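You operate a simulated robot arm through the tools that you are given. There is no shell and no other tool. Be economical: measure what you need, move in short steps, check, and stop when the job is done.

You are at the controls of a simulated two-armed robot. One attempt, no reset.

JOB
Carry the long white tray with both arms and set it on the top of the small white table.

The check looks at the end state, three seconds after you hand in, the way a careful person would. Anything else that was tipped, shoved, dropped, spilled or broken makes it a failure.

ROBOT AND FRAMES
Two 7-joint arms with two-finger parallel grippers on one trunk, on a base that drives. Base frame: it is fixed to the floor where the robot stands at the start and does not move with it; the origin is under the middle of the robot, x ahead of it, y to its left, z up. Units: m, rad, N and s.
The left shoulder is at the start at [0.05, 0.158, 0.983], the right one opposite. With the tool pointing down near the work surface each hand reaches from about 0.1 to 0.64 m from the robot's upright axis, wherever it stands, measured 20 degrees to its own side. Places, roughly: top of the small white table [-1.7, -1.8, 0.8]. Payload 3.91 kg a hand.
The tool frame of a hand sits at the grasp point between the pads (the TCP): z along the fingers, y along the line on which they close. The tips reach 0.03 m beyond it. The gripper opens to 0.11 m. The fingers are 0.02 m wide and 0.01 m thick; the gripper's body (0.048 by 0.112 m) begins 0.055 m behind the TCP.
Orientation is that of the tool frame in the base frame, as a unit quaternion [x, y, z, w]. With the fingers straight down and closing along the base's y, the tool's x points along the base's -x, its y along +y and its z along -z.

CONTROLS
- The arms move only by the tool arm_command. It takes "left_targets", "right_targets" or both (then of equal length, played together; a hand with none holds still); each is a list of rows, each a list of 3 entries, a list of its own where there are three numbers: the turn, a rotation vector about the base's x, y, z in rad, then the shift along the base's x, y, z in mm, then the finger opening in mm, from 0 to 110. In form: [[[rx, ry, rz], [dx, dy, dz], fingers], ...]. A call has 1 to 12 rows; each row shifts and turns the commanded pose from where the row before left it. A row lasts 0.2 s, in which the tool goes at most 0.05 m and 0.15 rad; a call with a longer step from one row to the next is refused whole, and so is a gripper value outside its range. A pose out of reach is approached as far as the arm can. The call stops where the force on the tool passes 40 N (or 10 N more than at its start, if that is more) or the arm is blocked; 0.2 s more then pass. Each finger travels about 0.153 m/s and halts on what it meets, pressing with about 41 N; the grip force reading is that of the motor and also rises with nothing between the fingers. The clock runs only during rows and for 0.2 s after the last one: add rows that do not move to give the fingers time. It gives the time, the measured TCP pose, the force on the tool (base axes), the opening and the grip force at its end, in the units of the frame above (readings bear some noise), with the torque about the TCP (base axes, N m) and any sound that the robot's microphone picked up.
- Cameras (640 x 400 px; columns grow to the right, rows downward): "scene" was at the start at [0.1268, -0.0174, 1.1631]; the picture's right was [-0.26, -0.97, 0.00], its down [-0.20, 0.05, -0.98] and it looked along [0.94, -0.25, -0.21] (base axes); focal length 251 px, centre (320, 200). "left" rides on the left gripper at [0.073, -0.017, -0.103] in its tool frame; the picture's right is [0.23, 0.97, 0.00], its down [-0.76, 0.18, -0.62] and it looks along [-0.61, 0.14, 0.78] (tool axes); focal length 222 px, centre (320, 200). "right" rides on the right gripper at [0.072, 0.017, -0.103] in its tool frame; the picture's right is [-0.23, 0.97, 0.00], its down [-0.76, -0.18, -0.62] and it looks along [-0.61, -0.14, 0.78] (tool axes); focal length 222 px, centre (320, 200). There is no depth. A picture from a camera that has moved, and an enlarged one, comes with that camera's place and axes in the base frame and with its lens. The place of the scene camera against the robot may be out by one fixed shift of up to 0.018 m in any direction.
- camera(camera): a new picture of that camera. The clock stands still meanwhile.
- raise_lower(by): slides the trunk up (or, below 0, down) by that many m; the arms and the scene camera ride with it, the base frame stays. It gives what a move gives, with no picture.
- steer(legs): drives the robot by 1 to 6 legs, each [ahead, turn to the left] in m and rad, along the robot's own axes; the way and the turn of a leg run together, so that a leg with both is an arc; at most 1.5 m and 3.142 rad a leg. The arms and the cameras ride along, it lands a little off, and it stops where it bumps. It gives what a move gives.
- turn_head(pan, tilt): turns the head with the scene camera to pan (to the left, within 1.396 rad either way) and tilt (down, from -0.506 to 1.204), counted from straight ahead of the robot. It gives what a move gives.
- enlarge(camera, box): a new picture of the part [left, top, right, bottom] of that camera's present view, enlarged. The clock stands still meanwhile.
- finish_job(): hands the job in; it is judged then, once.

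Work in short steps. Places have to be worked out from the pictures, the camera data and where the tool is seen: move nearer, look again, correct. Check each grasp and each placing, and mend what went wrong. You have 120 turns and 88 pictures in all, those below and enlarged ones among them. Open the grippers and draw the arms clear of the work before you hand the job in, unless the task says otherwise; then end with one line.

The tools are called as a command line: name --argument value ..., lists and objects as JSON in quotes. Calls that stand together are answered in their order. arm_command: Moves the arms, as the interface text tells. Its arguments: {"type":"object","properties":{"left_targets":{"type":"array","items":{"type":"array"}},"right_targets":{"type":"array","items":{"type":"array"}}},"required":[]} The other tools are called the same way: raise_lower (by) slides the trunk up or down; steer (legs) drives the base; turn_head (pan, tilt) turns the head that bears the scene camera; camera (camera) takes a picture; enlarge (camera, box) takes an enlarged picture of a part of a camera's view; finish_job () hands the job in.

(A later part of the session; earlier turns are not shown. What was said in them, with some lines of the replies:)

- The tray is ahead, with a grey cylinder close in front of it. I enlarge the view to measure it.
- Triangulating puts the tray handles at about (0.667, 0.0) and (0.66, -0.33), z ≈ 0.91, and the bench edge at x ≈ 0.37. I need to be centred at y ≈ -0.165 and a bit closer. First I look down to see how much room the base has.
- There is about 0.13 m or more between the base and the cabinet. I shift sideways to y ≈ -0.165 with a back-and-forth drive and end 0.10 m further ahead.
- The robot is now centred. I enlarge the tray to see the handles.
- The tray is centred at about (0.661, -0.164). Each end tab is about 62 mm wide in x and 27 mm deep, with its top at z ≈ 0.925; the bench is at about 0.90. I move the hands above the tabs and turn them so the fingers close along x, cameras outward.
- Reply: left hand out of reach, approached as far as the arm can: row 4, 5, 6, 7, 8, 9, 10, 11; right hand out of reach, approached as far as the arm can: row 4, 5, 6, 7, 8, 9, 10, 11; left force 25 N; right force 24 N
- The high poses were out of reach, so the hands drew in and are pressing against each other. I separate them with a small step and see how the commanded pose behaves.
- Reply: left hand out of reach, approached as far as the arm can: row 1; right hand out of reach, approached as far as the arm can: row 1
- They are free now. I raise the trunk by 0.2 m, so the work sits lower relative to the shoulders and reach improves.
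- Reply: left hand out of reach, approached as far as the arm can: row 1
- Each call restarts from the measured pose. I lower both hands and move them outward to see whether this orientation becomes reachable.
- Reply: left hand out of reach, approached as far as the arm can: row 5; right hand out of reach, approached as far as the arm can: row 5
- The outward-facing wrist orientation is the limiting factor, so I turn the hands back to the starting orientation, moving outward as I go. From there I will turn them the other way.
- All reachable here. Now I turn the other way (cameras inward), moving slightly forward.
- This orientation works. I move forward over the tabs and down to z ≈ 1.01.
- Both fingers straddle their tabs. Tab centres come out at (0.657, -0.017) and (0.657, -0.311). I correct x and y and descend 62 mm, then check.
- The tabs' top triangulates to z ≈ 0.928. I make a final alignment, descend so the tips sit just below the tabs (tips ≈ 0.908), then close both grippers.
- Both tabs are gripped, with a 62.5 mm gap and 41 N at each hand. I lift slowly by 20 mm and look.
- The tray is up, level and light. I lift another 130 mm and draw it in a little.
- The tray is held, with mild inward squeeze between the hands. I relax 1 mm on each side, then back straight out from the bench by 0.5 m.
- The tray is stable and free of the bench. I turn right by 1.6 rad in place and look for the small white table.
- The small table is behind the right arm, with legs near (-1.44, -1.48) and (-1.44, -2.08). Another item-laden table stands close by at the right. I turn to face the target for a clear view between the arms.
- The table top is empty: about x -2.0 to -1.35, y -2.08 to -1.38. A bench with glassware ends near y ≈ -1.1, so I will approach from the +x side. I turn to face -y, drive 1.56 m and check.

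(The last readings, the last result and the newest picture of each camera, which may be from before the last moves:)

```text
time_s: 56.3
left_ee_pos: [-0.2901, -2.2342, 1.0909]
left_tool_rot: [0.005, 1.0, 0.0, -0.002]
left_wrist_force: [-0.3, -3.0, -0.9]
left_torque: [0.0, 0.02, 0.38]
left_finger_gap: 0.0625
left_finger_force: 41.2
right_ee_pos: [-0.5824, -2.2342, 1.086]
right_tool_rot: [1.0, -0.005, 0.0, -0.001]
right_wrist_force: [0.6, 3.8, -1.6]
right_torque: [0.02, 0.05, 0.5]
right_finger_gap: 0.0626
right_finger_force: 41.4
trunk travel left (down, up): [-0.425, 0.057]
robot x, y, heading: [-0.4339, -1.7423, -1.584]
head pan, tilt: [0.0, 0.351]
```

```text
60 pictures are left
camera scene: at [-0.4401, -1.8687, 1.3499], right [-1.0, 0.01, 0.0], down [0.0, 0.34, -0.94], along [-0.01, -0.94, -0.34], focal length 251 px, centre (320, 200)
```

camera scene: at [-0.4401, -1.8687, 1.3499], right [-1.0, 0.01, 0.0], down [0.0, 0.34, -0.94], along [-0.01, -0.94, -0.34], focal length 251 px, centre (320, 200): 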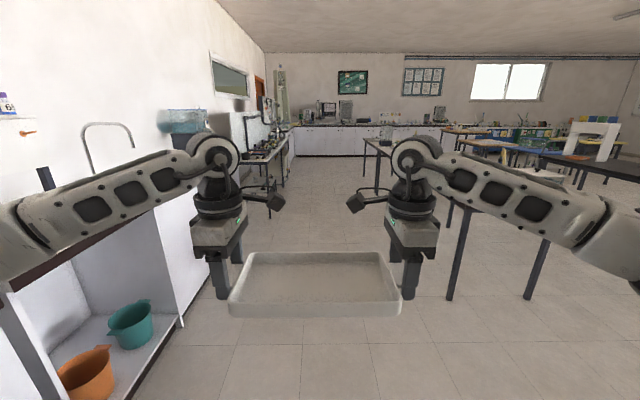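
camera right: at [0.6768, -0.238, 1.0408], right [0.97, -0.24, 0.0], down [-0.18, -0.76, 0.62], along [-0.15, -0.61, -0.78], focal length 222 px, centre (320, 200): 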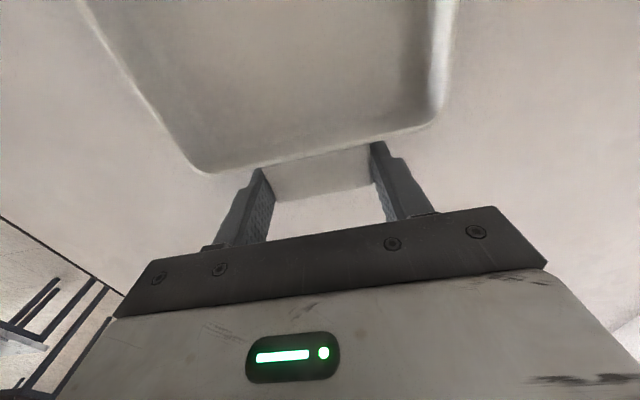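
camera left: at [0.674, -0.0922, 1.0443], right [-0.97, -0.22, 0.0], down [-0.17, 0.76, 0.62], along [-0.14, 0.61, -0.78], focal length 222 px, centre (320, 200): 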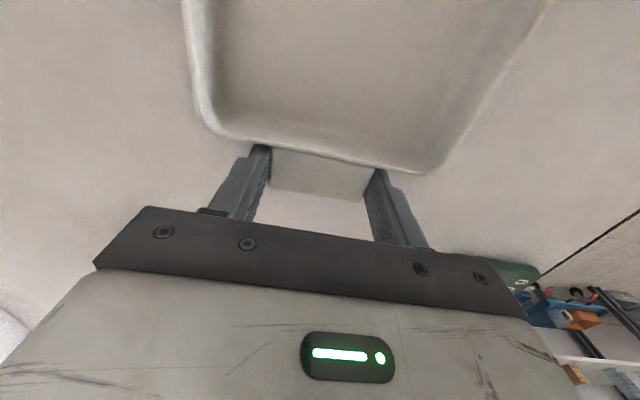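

The way is clear. I turn right to face the table (heading π) and look.

steer --legs '[[0, -0.78], [0, -0.777]]'

turn_head --pan 0.0 --tilt 0.6

camera --camera "scene"

```text
time_s: 60.9
left_ee_pos: [-0.9271, -1.8859, 1.091]
left_tool_rot: [0.711, 0.703, 0.001, -0.002]
left_wrist_force: [-4.0, 0.0, 0.5]
left_torque: [0.03, 0.08, 0.54]
left_finger_gap: 0.0625
left_finger_force: 41.7
right_ee_pos: [-0.9269, -1.5946, 1.087]
right_tool_rot: [-0.702, 0.712, 0.0, 0.0]
right_wrist_force: [3.4, -0.5, -0.8]
right_torque: [-0.09, -0.05, 0.62]
right_finger_gap: 0.0622
right_finger_force: 40.8
trunk travel left (down, up): [-0.425, 0.057]
robot x, y, heading: [-0.4339, -1.7439, 3.123]
head pan, tilt: [0.0, 0.351]
```

```text
time_s: 61.6
left_ee_pos: [-0.9268, -1.8878, 1.091]
left_tool_rot: [0.712, 0.703, 0.0, -0.001]
left_wrist_force: [-0.8, -0.1, -1.1]
left_torque: [0.04, -0.09, 0.04]
left_finger_gap: 0.0624
left_finger_force: 40.8
right_ee_pos: [-0.9263, -1.5949, 1.0867]
right_tool_rot: [-0.701, 0.713, 0.0, 0.001]
right_wrist_force: [1.0, 1.0, -1.4]
right_torque: [0.02, 0.09, 0.14]
right_finger_gap: 0.0623
right_finger_force: 40.7
trunk travel left (down, up): [-0.425, 0.057]
robot x, y, heading: [-0.4366, -1.7424, 3.125]
head pan, tilt: [0.0, 0.6]
```

```text
59 pictures are left
camera scene: at [-0.5669, -1.7332, 1.3272], right [0.01, 1.0, 0.0], down [0.56, -0.01, -0.83], along [-0.83, 0.01, -0.56], focal length 251 px, centre (320, 200)
```

scene: 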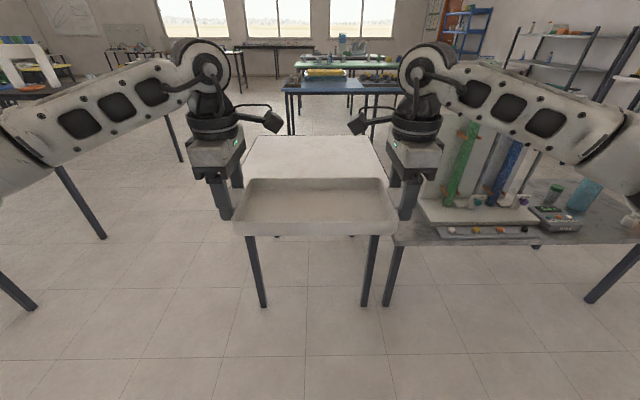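

The table is straight ahead. The bench on the right is low (z ≈ 0.52), though its tube stand reaches about 1.0 m near (-1.6, -1.1). I nudge the heading left by 0.05, drive 0.42 m ahead and look down.

steer --legs '[[0, 0.05], [0.42, 0]]'

turn_head --pan 0.0 --tilt 0.8

camera --camera "scene"

camera --camera "left"

camera --camera "right"

```text
time_s: 64.6
left_ee_pos: [-1.3435, -1.9244, 1.0904]
left_tool_rot: [0.693, 0.721, 0.0, -0.001]
left_wrist_force: [-3.4, 0.4, -1.7]
left_torque: [-0.07, 0.06, 0.49]
left_finger_gap: 0.0624
left_finger_force: 40.6
right_ee_pos: [-1.3566, -1.6331, 1.0856]
right_tool_rot: [0.72, -0.694, 0.0, -0.002]
right_wrist_force: [3.0, -0.5, -0.9]
right_torque: [-0.05, -0.05, 0.57]
right_finger_gap: 0.0626
right_finger_force: 40.7
trunk travel left (down, up): [-0.425, 0.057]
robot x, y, heading: [-0.8563, -1.753, -3.109]
head pan, tilt: [0.0, 0.6]
```

```text
time_s: 65.4
left_ee_pos: [-1.343, -1.9249, 1.09]
left_tool_rot: [0.693, 0.721, 0.0, -0.001]
left_wrist_force: [-0.8, 0.2, -0.2]
left_torque: [0.05, -0.09, 0.02]
left_finger_gap: 0.0626
left_finger_force: 40.8
right_ee_pos: [-1.3567, -1.6343, 1.0866]
right_tool_rot: [0.72, -0.694, 0.001, -0.001]
right_wrist_force: [0.7, 0.1, -1.5]
right_torque: [0.02, 0.1, 0.16]
right_finger_gap: 0.0626
right_finger_force: 40.9
trunk travel left (down, up): [-0.425, 0.057]
robot x, y, heading: [-0.8558, -1.7557, -3.106]
head pan, tilt: [0.0, 0.799]
```

```text
58 pictures are left
camera scene: at [-0.9821, -1.7539, 1.3103], right [-0.03, 1.0, 0.0], down [0.72, 0.02, -0.7], along [-0.7, -0.02, -0.72], focal length 251 px, centre (320, 200)
```

scene: 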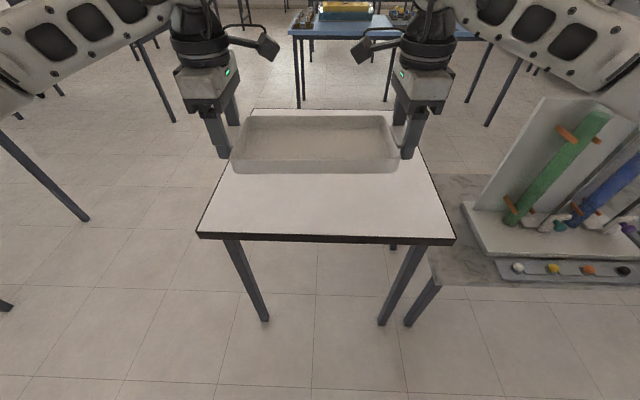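

```text
57 pictures are left
camera left: at [-1.3623, -1.8544, 1.195], right [0.96, 0.26, 0.0], down [0.21, -0.76, 0.62], along [0.16, -0.6, -0.78], focal length 222 px, centre (320, 200)
```

left: 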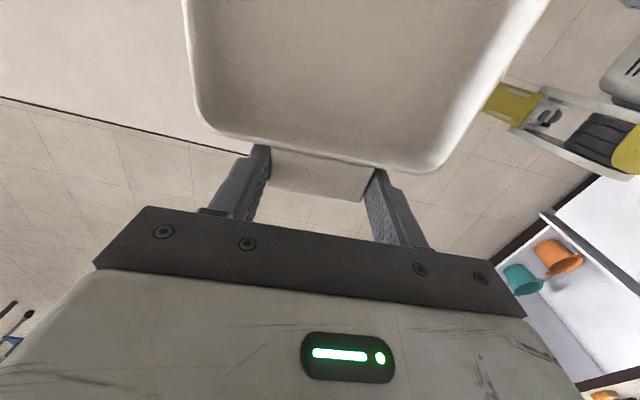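

```text
56 pictures are left
camera right: at [-1.3707, -1.7068, 1.1904], right [-0.98, 0.19, 0.0], down [0.15, 0.77, 0.62], along [0.12, 0.61, -0.78], focal length 222 px, centre (320, 200)
```

right: 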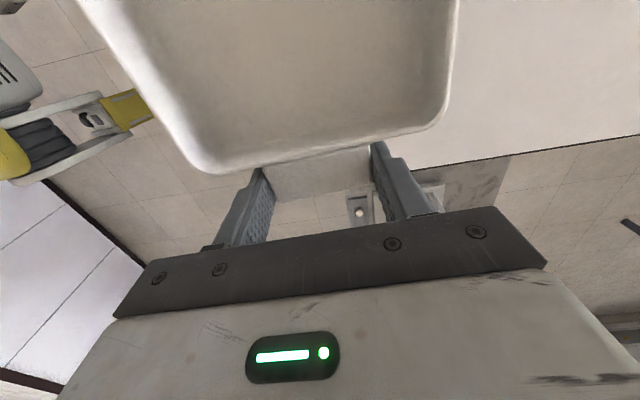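

Near table edge at x ≈ -1.357, y -2.07 to -1.44. The tray centre is at (-1.35, -1.78). I straighten by -0.035 and drive 0.19 m on, then check.

steer --legs '[[0, -0.035], [0.19, 0]]'

camera --camera "scene"

```text
time_s: 67.3
left_ee_pos: [-1.5402, -1.9074, 1.0905]
left_tool_rot: [0.706, 0.708, 0.0, -0.001]
left_wrist_force: [-3.1, 0.3, -1.8]
left_torque: [-0.11, 0.0, 0.33]
left_finger_gap: 0.0619
left_finger_force: 40.7
right_ee_pos: [-1.5425, -1.6155, 1.0866]
right_tool_rot: [0.708, -0.707, 0.001, -0.001]
right_wrist_force: [1.9, 0.3, -0.3]
right_torque: [-0.01, -0.02, 0.44]
right_finger_gap: 0.0625
right_finger_force: 41.0
trunk travel left (down, up): [-0.425, 0.057]
robot x, y, heading: [-1.0464, -1.7584, 3.143]
head pan, tilt: [0.0, 0.799]
```

```text
55 pictures are left
camera scene: at [-1.1738, -1.7495, 1.3102], right [0.0, 1.0, 0.0], down [0.72, 0.0, -0.7], along [-0.7, 0.0, -0.72], focal length 251 px, centre (320, 200)
```

scene: 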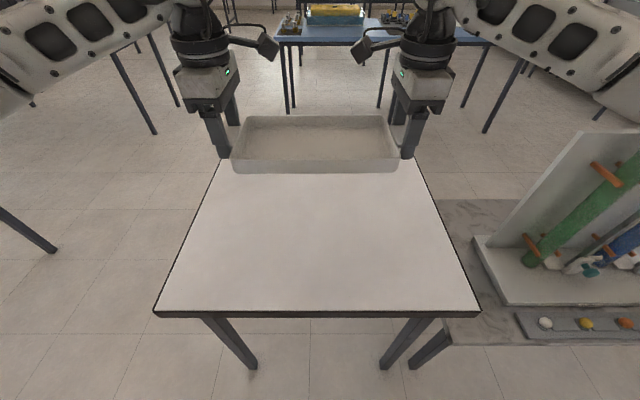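

The tray hangs centred over the top at (-1.541, -1.761), about 10 cm in from the near edge. I lower the trunk by 0.19 m and look.

raise_lower --by -0.19

camera --camera "scene"

camera --camera "left"

```text
time_s: 69.4
left_ee_pos: [-1.5385, -1.907, 0.9007]
left_tool_rot: [0.705, 0.709, 0.0, -0.002]
left_wrist_force: [-2.0, -0.3, -1.6]
left_torque: [-0.1, 0.01, 0.22]
left_finger_gap: 0.0622
left_finger_force: 41.0
right_ee_pos: [-1.5434, -1.6168, 0.8964]
right_tool_rot: [0.708, -0.707, 0.001, 0.0]
right_wrist_force: [1.7, -0.3, -0.7]
right_torque: [0.04, 0.0, 0.29]
right_finger_gap: 0.0625
right_finger_force: 41.3
trunk travel left (down, up): [-0.235, 0.247]
robot x, y, heading: [-1.047, -1.7515, 3.145]
head pan, tilt: [0.0, 0.799]
```

```text
54 pictures are left
camera scene: at [-1.1729, -1.7495, 1.1203], right [0.0, 1.0, 0.0], down [0.72, 0.0, -0.7], along [-0.7, 0.0, -0.72], focal length 251 px, centre (320, 200)
```

scene: 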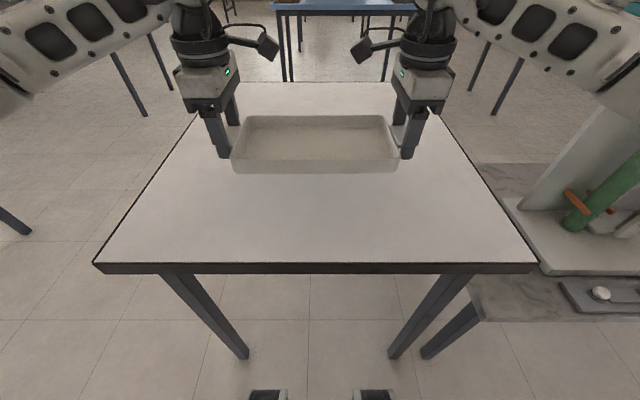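

```text
53 pictures are left
camera left: at [-1.5562, -1.8368, 1.0052], right [0.97, 0.23, 0.0], down [0.18, -0.76, 0.62], along [0.14, -0.6, -0.78], focal length 222 px, centre (320, 200)
```

left: 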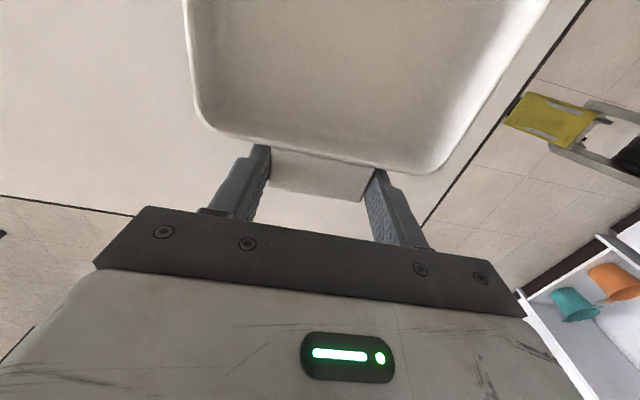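

Table top triangulates to z ≈ 0.794; the tray bottom is at about 0.858. I lower a further 45 mm with the trunk.

raise_lower --by -0.045

enlarge --camera "scene" --box '[190, 80, 450, 240]'

```text
time_s: 70.2
left_ee_pos: [-1.5394, -1.9075, 0.8557]
left_tool_rot: [0.705, 0.709, 0.0, -0.002]
left_wrist_force: [-2.6, -0.4, -0.7]
left_torque: [-0.1, 0.05, 0.35]
left_finger_gap: 0.0623
left_finger_force: 40.6
right_ee_pos: [-1.5418, -1.6172, 0.8519]
right_tool_rot: [0.708, -0.706, 0.0, -0.001]
right_wrist_force: [2.7, 0.4, -0.7]
right_torque: [0.01, -0.03, 0.41]
right_finger_gap: 0.0624
right_finger_force: 41.2
trunk travel left (down, up): [-0.19, 0.292]
robot x, y, heading: [-1.0506, -1.7541, 3.144]
head pan, tilt: [0.0, 0.799]
```

```text
2.46 times, centred on (320, 160) of scene
camera zoom: at [-1.1729, -1.7495, 1.0753], right [0.0, 1.0, 0.0], down [0.72, 0.0, -0.7], along [-0.7, 0.0, -0.72], focal length 617 px, centre (320, 298)
```

zoom: 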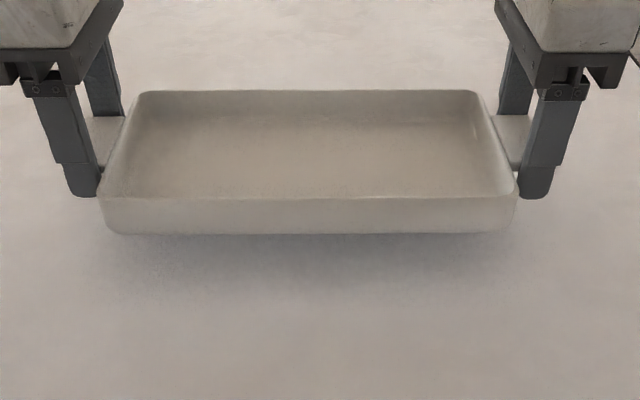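

The shadow shows a gap of about 1–2 cm. I lower with the arms in 2–3 mm steps, watching the forces.

arm_command --left_targets '[[[0, 0, 0], [0, 0, -3], 30], [[0, 0, 0], [0, 0, -3], 30], [[0, 0, 0], [0, 0, -3], 30], [[0, 0, 0], [0, 0, 0], 30]]' --right_targets '[[[0, 0, 0], [0, 0, -3], 30], [[0, 0, 0], [0, 0, -3], 30], [[0, 0, 0], [0, 0, -3], 30], [[0, 0, 0], [0, 0, 0], 30]]'

enlarge --camera "scene" --box '[190, 80, 450, 240]'

```text
time_s: 71.2
left_ee_pos: [-1.5391, -1.9068, 0.8469]
left_tool_rot: [0.705, 0.709, 0.0, -0.003]
left_wrist_force: [-2.7, 6.0, -1.9]
left_torque: [-0.67, 0.0, 0.59]
left_finger_gap: 0.0624
left_finger_force: 40.9
right_ee_pos: [-1.5424, -1.6162, 0.842]
right_tool_rot: [0.708, -0.706, 0.001, 0.0]
right_wrist_force: [2.7, -5.9, -0.9]
right_torque: [0.58, -0.02, 0.21]
right_finger_gap: 0.0622
right_finger_force: 41.6
trunk travel left (down, up): [-0.19, 0.292]
robot x, y, heading: [-1.0457, -1.7553, 3.141]
head pan, tilt: [0.0, 0.799]
```

```text
2.46 times, centred on (320, 160) of scene
camera zoom: at [-1.173, -1.7495, 1.0753], right [0.0, 1.0, 0.0], down [0.72, 0.0, -0.7], along [-0.7, 0.0, -0.72], focal length 617 px, centre (320, 298)
```

zoom: 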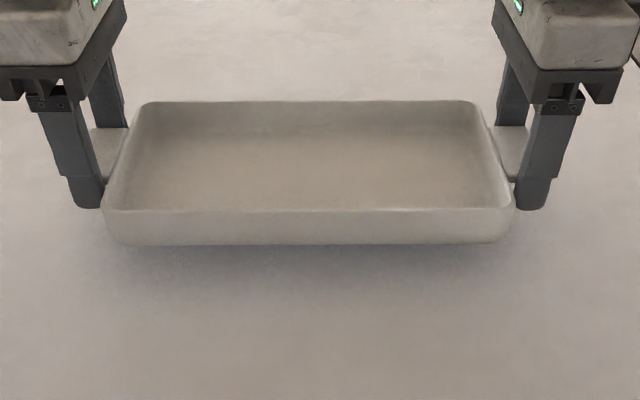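

Not touching yet. I continue down in 2 mm steps with a slight relief of the squeeze.

arm_command --left_targets '[[[0, 0, 0], [0, -0.5, -2], 30], [[0, 0, 0], [0, 0, -2], 30], [[0, 0, 0], [0, 0, -2], 30], [[0, 0, 0], [0, 0, 0], 30]]' --right_targets '[[[0, 0, 0], [0, 0.5, -2], 30], [[0, 0, 0], [0, 0, -2], 30], [[0, 0, 0], [0, 0, -1], 30], [[0, 0, 0], [0, 0, 0], 30]]'

enlarge --camera "scene" --box '[190, 80, 450, 240]'

```text
time_s: 72.2
left_ee_pos: [-1.537, -1.9076, 0.842]
left_tool_rot: [0.706, 0.708, 0.0, -0.003]
left_wrist_force: [-4.1, 8.2, 5.3]
left_torque: [1.14, -0.24, 0.3]
left_finger_gap: 0.0624
left_finger_force: 40.5
right_ee_pos: [-1.5422, -1.617, 0.8376]
right_tool_rot: [0.709, -0.706, 0.0, -0.001]
right_wrist_force: [4.0, -8.5, -6.1]
right_torque: [0.61, 0.29, 0.81]
right_finger_gap: 0.0623
right_finger_force: 40.9
trunk travel left (down, up): [-0.19, 0.292]
robot x, y, heading: [-1.0478, -1.7586, 3.14]
head pan, tilt: [0.0, 0.799]
```

```text
2.46 times, centred on (320, 160) of scene
camera zoom: at [-1.173, -1.7495, 1.0753], right [0.0, 1.0, 0.0], down [0.72, 0.0, -0.7], along [-0.7, 0.0, -0.72], focal length 617 px, centre (320, 298)
```

zoom: 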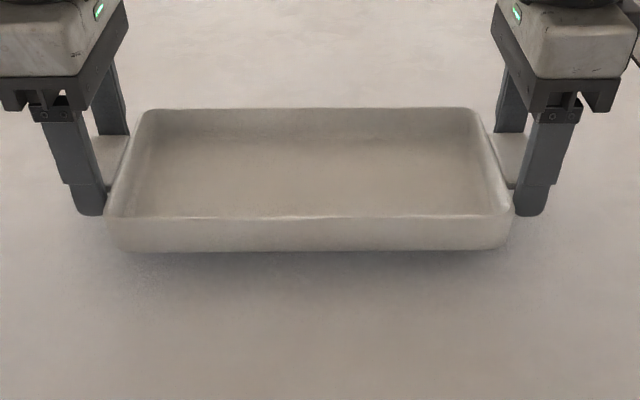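

Still a few millimetres up, so I keep lowering.

arm_command --left_targets '[[[0, 0, 0], [0, 0, -2], 30], [[0, 0, 0], [0, 0, -2], 30], [[0, 0, 0], [0, 0, 0], 30]]' --right_targets '[[[0, 0, 0], [0, 0, -2], 30], [[0, 0, 0], [0, 0, -2], 30], [[0, 0, 0], [0, 0, 0], 30]]'

enlarge --camera "scene" --box '[190, 80, 450, 240]'

```text
time_s: 73.0
left_ee_pos: [-1.5383, -1.9085, 0.8368]
left_tool_rot: [0.706, 0.708, -0.001, -0.002]
left_wrist_force: [-3.3, 9.4, 2.6]
left_torque: [0.75, 0.57, 0.24]
left_finger_gap: 0.0624
left_finger_force: 41.1
right_ee_pos: [-1.5434, -1.616, 0.8326]
right_tool_rot: [0.708, -0.706, 0.001, 0.0]
right_wrist_force: [2.9, -9.6, -4.3]
right_torque: [0.29, -0.54, 0.58]
right_finger_gap: 0.0624
right_finger_force: 41.2
trunk travel left (down, up): [-0.19, 0.292]
robot x, y, heading: [-1.0473, -1.7566, 3.141]
head pan, tilt: [0.0, 0.799]
```

```text
2.46 times, centred on (320, 160) of scene
camera zoom: at [-1.173, -1.7495, 1.0753], right [0.0, 1.0, 0.0], down [0.72, 0.0, -0.7], along [-0.7, 0.0, -0.72], focal length 617 px, centre (320, 298)
```

zoom: 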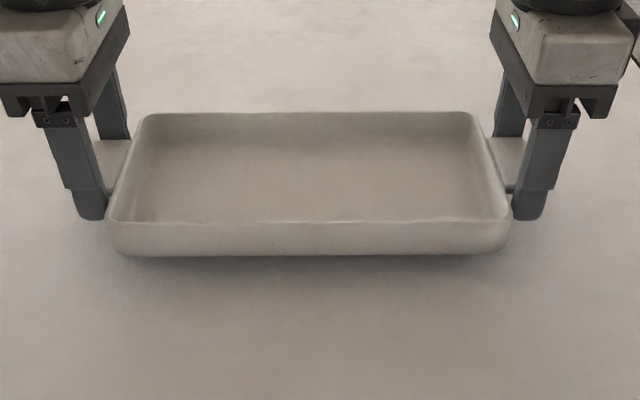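

arm_command --left_targets '[[[0, 0, 0], [0, 0, -1.5], 30], [[0, 0, 0], [0, 0, -1.5], 30], [[0, 0, 0], [0, 0, 0], 30]]' --right_targets '[[[0, 0, 0], [0, 0, -1.5], 30], [[0, 0, 0], [0, 0, -1.5], 30], [[0, 0, 0], [0, 0, 0], 30]]'

enlarge --camera "scene" --box '[190, 80, 450, 240]'

```text
time_s: 73.8
left_ee_pos: [-1.5389, -1.9074, 0.8339]
left_tool_rot: [0.706, 0.708, -0.001, -0.002]
left_wrist_force: [-2.2, 7.9, 3.5]
left_torque: [1.08, 0.22, 0.27]
left_finger_gap: 0.0624
left_finger_force: 41.4
right_ee_pos: [-1.5425, -1.6155, 0.8309]
right_tool_rot: [0.708, -0.706, 0.0, -0.001]
right_wrist_force: [2.7, -8.2, -5.3]
right_torque: [0.33, -0.2, 0.55]
right_finger_gap: 0.0626
right_finger_force: 40.9
trunk travel left (down, up): [-0.19, 0.292]
robot x, y, heading: [-1.0469, -1.7585, 3.145]
head pan, tilt: [0.0, 0.799]
```

```text
2.46 times, centred on (320, 160) of scene
camera zoom: at [-1.173, -1.7495, 1.0753], right [0.0, 1.0, 0.0], down [0.72, 0.0, -0.7], along [-0.7, 0.0, -0.72], focal length 617 px, centre (320, 298)
```

zoom: 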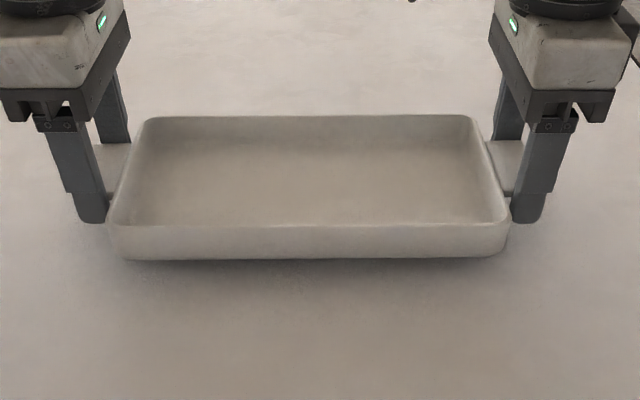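

No clear contact yet: the vertical forces sum to about -2 N. I go down another 3 mm in 1 mm steps.

arm_command --left_targets '[[[0, 0, 0], [0, 0, -1], 30], [[0, 0, 0], [0, 0, -1], 30], [[0, 0, 0], [0, 0, -1], 30], [[0, 0, 0], [0, 0, 0], 30]]' --right_targets '[[[0, 0, 0], [0, 0, -1], 30], [[0, 0, 0], [0, 0, -1], 30], [[0, 0, 0], [0, 0, -1], 30], [[0, 0, 0], [0, 0, 0], 30]]'

enlarge --camera "scene" --box '[190, 80, 450, 240]'

```text
time_s: 74.8
left_ee_pos: [-1.5387, -1.9085, 0.8305]
left_tool_rot: [0.706, 0.709, 0.0, -0.002]
left_wrist_force: [-1.0, 13.2, 1.1]
left_torque: [0.08, 0.06, 0.47]
left_finger_gap: 0.0624
left_finger_force: 40.3
right_ee_pos: [-1.5426, -1.6161, 0.8271]
right_tool_rot: [0.708, -0.706, 0.001, 0.001]
right_wrist_force: [1.3, -12.6, -3.5]
right_torque: [0.6, -0.07, 0.02]
right_finger_gap: 0.0623
right_finger_force: 40.9
trunk travel left (down, up): [-0.19, 0.292]
robot x, y, heading: [-1.0484, -1.7527, 3.14]
head pan, tilt: [0.0, 0.799]
```

```text
2.46 times, centred on (320, 160) of scene
camera zoom: at [-1.173, -1.7495, 1.0753], right [0.0, 1.0, 0.0], down [0.72, 0.0, -0.7], along [-0.7, 0.0, -0.72], focal length 617 px, centre (320, 298)
```

zoom: 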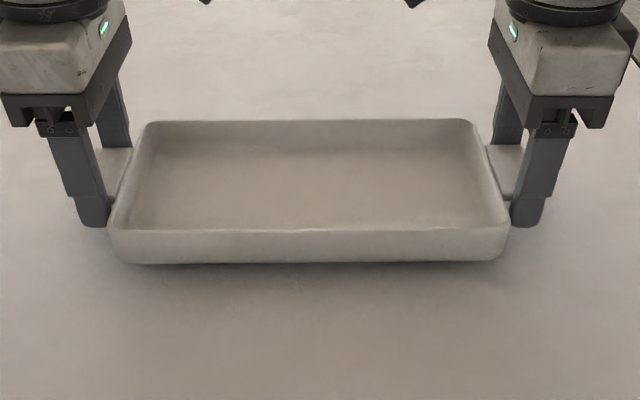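

Lateral tension is building (13 N), so I ease the hands 1 mm inward and lower another 3 mm.

arm_command --left_targets '[[[0, 0, 0], [0, 1, 0], 30], [[0, 0, 0], [0, 0, -1], 30], [[0, 0, 0], [0, 0, -1], 30], [[0, 0, 0], [0, 0, -1], 30], [[0, 0, 0], [0, 0, 0], 30]]' --right_targets '[[[0, 0, 0], [0, -1, 0], 30], [[0, 0, 0], [0, 0, -1], 30], [[0, 0, 0], [0, 0, -1], 30], [[0, 0, 0], [0, 0, -1], 30], [[0, 0, 0], [0, 0, 0], 30]]'

enlarge --camera "scene" --box '[190, 80, 450, 240]'

```text
time_s: 76.0
left_ee_pos: [-1.5393, -1.9073, 0.8263]
left_tool_rot: [0.705, 0.709, -0.001, -0.001]
left_wrist_force: [-3.8, 2.4, 0.7]
left_torque: [0.63, -0.24, 0.18]
left_finger_gap: 0.0626
left_finger_force: 40.6
right_ee_pos: [-1.5435, -1.6178, 0.8249]
right_tool_rot: [0.707, -0.707, 0.0, -0.001]
right_wrist_force: [4.2, -1.5, -2.4]
right_torque: [-0.12, 0.26, 0.82]
right_finger_gap: 0.0624
right_finger_force: 41.0
trunk travel left (down, up): [-0.19, 0.292]
robot x, y, heading: [-1.0498, -1.757, 3.142]
head pan, tilt: [0.0, 0.799]
```

```text
2.46 times, centred on (320, 160) of scene
camera zoom: at [-1.173, -1.7495, 1.0753], right [0.0, 1.0, 0.0], down [0.72, 0.0, -0.7], along [-0.7, 0.0, -0.72], focal length 617 px, centre (320, 298)
```

zoom: 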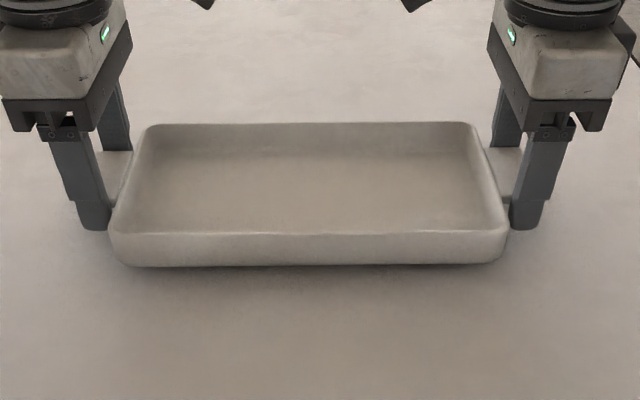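

Still descending freely. I continue 4 mm in 1 mm steps.

arm_command --left_targets '[[[0, 0, 0], [0, 0, -1], 30], [[0, 0, 0], [0, 0, -1], 30], [[0, 0, 0], [0, 0, -1], 30], [[0, 0, 0], [0, 0, -1], 30], [[0, 0, 0], [0, 0, 0], 30]]' --right_targets '[[[0, 0, 0], [0, 0, -1], 30], [[0, 0, 0], [0, 0, -1], 30], [[0, 0, 0], [0, 0, -1], 30], [[0, 0, 0], [0, 0, -1], 30], [[0, 0, 0], [0, 0, 0], 30]]'

enlarge --camera "scene" --box '[190, 80, 450, 240]'

```text
time_s: 77.2
left_ee_pos: [-1.5384, -1.9086, 0.8245]
left_tool_rot: [0.705, 0.709, 0.0, -0.001]
left_wrist_force: [-1.1, -3.3, -4.6]
left_torque: [-0.71, 0.46, 0.11]
left_finger_gap: 0.0621
left_finger_force: 41.3
right_ee_pos: [-1.5425, -1.6165, 0.8204]
right_tool_rot: [0.708, -0.706, 0.0, 0.0]
right_wrist_force: [1.0, 2.4, 2.6]
right_torque: [-0.36, -0.48, 0.31]
right_finger_gap: 0.0627
right_finger_force: 40.7
trunk travel left (down, up): [-0.19, 0.292]
robot x, y, heading: [-1.0497, -1.7565, 3.14]
head pan, tilt: [0.0, 0.799]
```

```text
2.46 times, centred on (320, 160) of scene
camera zoom: at [-1.173, -1.7495, 1.0753], right [0.0, 1.0, 0.0], down [0.72, 0.0, -0.7], along [-0.7, 0.0, -0.72], focal length 617 px, centre (320, 298)
```

zoom: 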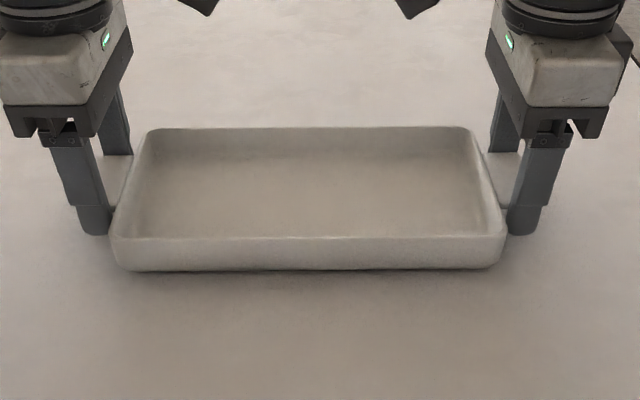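

The shadow is nearly closed. I lower further in 1 mm steps.

arm_command --left_targets '[[[0, 0, 0], [0, 0, -1], 30], [[0, 0, 0], [0, 0, -1], 30], [[0, 0, 0], [0, 0, -1], 30], [[0, 0, 0], [0, 0, -1], 30], [[0, 0, 0], [0, 0, 0], 30]]' --right_targets '[[[0, 0, 0], [0, 0, -1], 30], [[0, 0, 0], [0, 0, -1], 30], [[0, 0, 0], [0, 0, -1], 30], [[0, 0, 0], [0, 0, -1], 30], [[0, 0, 0], [0, 0, 0], 30]]'

enlarge --camera "scene" --box '[190, 80, 450, 240]'

```text
time_s: 78.5
left_ee_pos: [-1.539, -1.9076, 0.82]
left_tool_rot: [0.705, 0.709, -0.001, -0.002]
left_wrist_force: [-4.1, -12.2, 2.0]
left_torque: [-1.12, -0.44, 0.17]
left_finger_gap: 0.0621
left_finger_force: 40.9
right_ee_pos: [-1.5437, -1.6154, 0.8178]
right_tool_rot: [-0.707, 0.708, 0.001, 0.001]
right_wrist_force: [2.1, 9.2, 4.3]
right_torque: [-0.28, 0.31, 0.39]
right_finger_gap: 0.0625
right_finger_force: 41.2
trunk travel left (down, up): [-0.19, 0.292]
robot x, y, heading: [-1.0445, -1.7573, 3.144]
head pan, tilt: [0.0, 0.799]
```

```text
2.46 times, centred on (320, 160) of scene
camera zoom: at [-1.1726, -1.7494, 1.0755], right [0.0, 1.0, 0.0], down [0.72, 0.0, -0.7], along [-0.7, 0.0, -0.72], focal length 617 px, centre (320, 298)
```

zoom: 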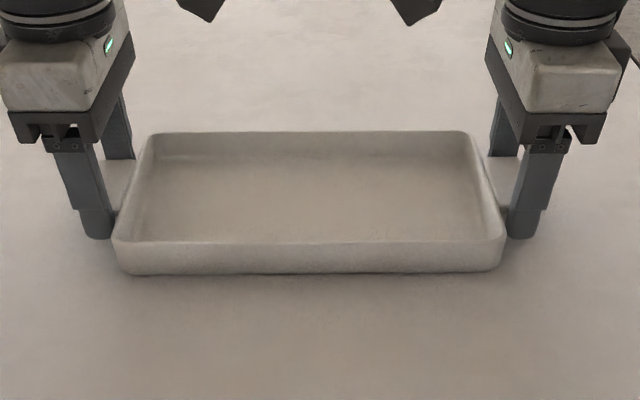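

The vertical force now sums to +6 N and the shadow has gone, so contact has begun. I lower one more 1 mm step to confirm.

arm_command --left_targets '[[[0, 0, 0], [0, 0, -1], 30], [[0, 0, 0], [0, 0, 0], 30]]' --right_targets '[[[0, 0, 0], [0, 0, -1], 30], [[0, 0, 0], [0, 0, 0], 30]]'

enlarge --camera "scene" --box '[230, 140, 410, 220]'

```text
time_s: 79.0
left_ee_pos: [-1.5398, -1.9081, 0.8198]
left_tool_rot: [0.704, 0.71, -0.003, -0.004]
left_wrist_force: [-4.7, -13.3, 9.9]
left_torque: [-0.89, -0.33, 0.34]
left_finger_gap: 0.0623
left_finger_force: 40.9
right_ee_pos: [-1.5426, -1.6156, 0.8168]
right_tool_rot: [0.707, -0.707, -0.001, 0.0]
right_wrist_force: [-0.3, 13.7, 13.9]
right_torque: [0.37, -0.46, 0.25]
right_finger_gap: 0.0627
right_finger_force: 41.3
trunk travel left (down, up): [-0.19, 0.292]
robot x, y, heading: [-1.0503, -1.7563, 3.141]
head pan, tilt: [0.0, 0.799]
```

```text
3.56 times, centred on (320, 180) of scene
camera zoom: at [-1.172, -1.7495, 1.0757], right [0.0, 1.0, 0.0], down [0.72, 0.0, -0.7], along [-0.7, 0.0, -0.72], focal length 892 px, centre (320, 271)
```

zoom: 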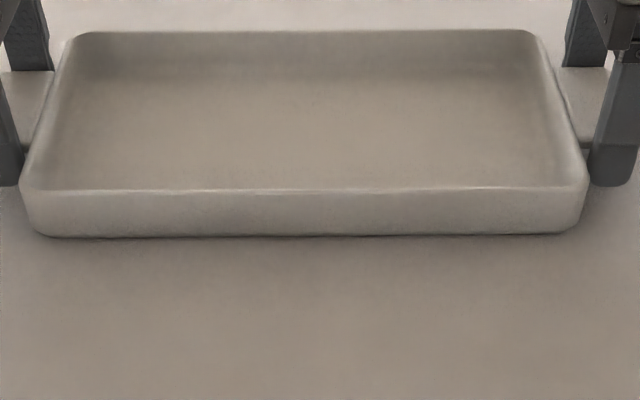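

The tray is firmly on the table, with about 24 N upward in total. I open both grippers.

arm_command --left_targets '[[[0, 0, 0], [0, 0, 0], 70], [[0, 0, 0], [0, 0, 0], 90], [[0, 0, 0], [0, 0, 0], 105], [[0, 0, 0], [0, 0, 0], 105]]' --right_targets '[[[0, 0, 0], [0, 0, 0], 70], [[0, 0, 0], [0, 0, 0], 90], [[0, 0, 0], [0, 0, 0], 105], [[0, 0, 0], [0, 0, 0], 105]]'

enlarge --camera "scene" --box '[190, 80, 450, 240]'

```text
time_s: 80.0
left_ee_pos: [-1.5388, -1.9071, 0.8179]
left_tool_rot: [0.706, 0.708, 0.0, -0.001]
left_wrist_force: [-0.1, -0.2, 0.5]
left_torque: [-0.05, -0.03, -0.03]
left_finger_gap: 0.1051
left_finger_force: 0.0
right_ee_pos: [-1.5433, -1.6173, 0.8157]
right_tool_rot: [0.707, -0.707, 0.001, -0.001]
right_wrist_force: [-0.6, -0.2, 0.4]
right_torque: [-0.01, 0.0, 0.03]
right_finger_gap: 0.1051
right_finger_force: 0.1
trunk travel left (down, up): [-0.19, 0.292]
robot x, y, heading: [-1.045, -1.7556, 3.142]
head pan, tilt: [0.0, 0.799]
```

```text
2.46 times, centred on (320, 160) of scene
camera zoom: at [-1.1729, -1.7495, 1.0753], right [0.0, 1.0, 0.0], down [0.72, 0.0, -0.7], along [-0.7, 0.0, -0.72], focal length 617 px, centre (320, 298)
```

zoom: 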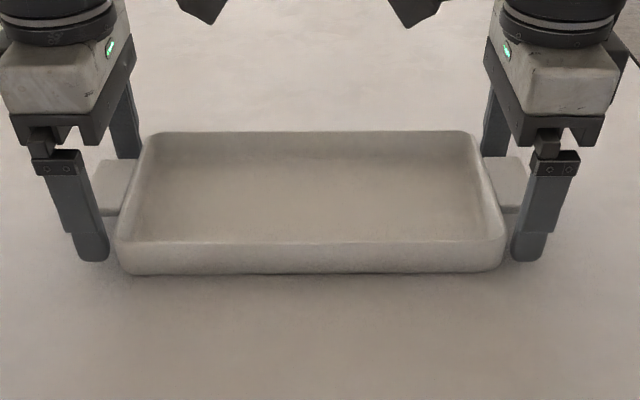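

Both hands are released without residual force and the tray is flat. I raise the hands straight up with the trunk, then back away and look.

raise_lower --by 0.22

steer --legs '[[-0.35, 0]]'

camera --camera "scene"

```text
time_s: 82.4
left_ee_pos: [-1.5388, -1.9074, 1.0401]
left_tool_rot: [0.706, 0.708, 0.0, -0.001]
left_wrist_force: [1.1, 0.5, -0.8]
left_torque: [0.04, -0.01, -0.01]
left_finger_gap: 0.105
left_finger_force: 0.1
right_ee_pos: [-1.542, -1.6168, 1.0355]
right_tool_rot: [0.708, -0.706, 0.001, -0.001]
right_wrist_force: [0.5, 0.4, 0.4]
right_torque: [0.02, 0.01, 0.02]
right_finger_gap: 0.1051
right_finger_force: 0.1
trunk travel left (down, up): [-0.41, 0.072]
robot x, y, heading: [-1.0516, -1.757, 3.144]
head pan, tilt: [0.0, 0.799]
```

```text
time_s: 84.7
left_ee_pos: [-1.1883, -1.9098, 1.0388]
left_tool_rot: [0.703, 0.711, -0.001, -0.002]
left_wrist_force: [-1.1, 1.1, 0.5]
left_torque: [-0.01, 0.02, -0.02]
left_finger_gap: 0.1048
left_finger_force: 0.1
right_ee_pos: [-1.1928, -1.6193, 1.0348]
right_tool_rot: [0.711, -0.704, 0.001, -0.001]
right_wrist_force: [-0.5, -0.3, 0.5]
right_torque: [-0.03, 0.0, -0.04]
right_finger_gap: 0.1051
right_finger_force: 0.1
trunk travel left (down, up): [-0.41, 0.072]
robot x, y, heading: [-0.7011, -1.7547, -3.138]
head pan, tilt: [0.0, 0.799]
```

```text
41 pictures are left
camera scene: at [-0.8228, -1.7494, 1.2954], right [-0.01, 1.0, 0.0], down [0.72, 0.0, -0.7], along [-0.7, 0.0, -0.72], focal length 251 px, centre (320, 200)
```

scene: 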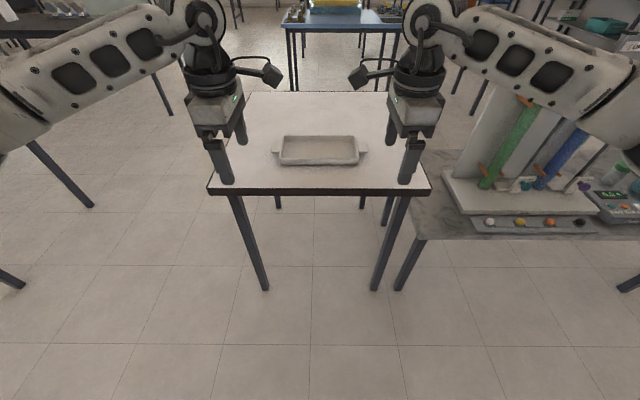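

The tray rests flat and well inside the table top, the hands are open and clear, and nothing else has moved. I hand the job in.

finish_job

```text
The job is handed in.
```

The long white tray was carried with both arms and now rests flat on top of the small white table, with both grippers open and clear of it.
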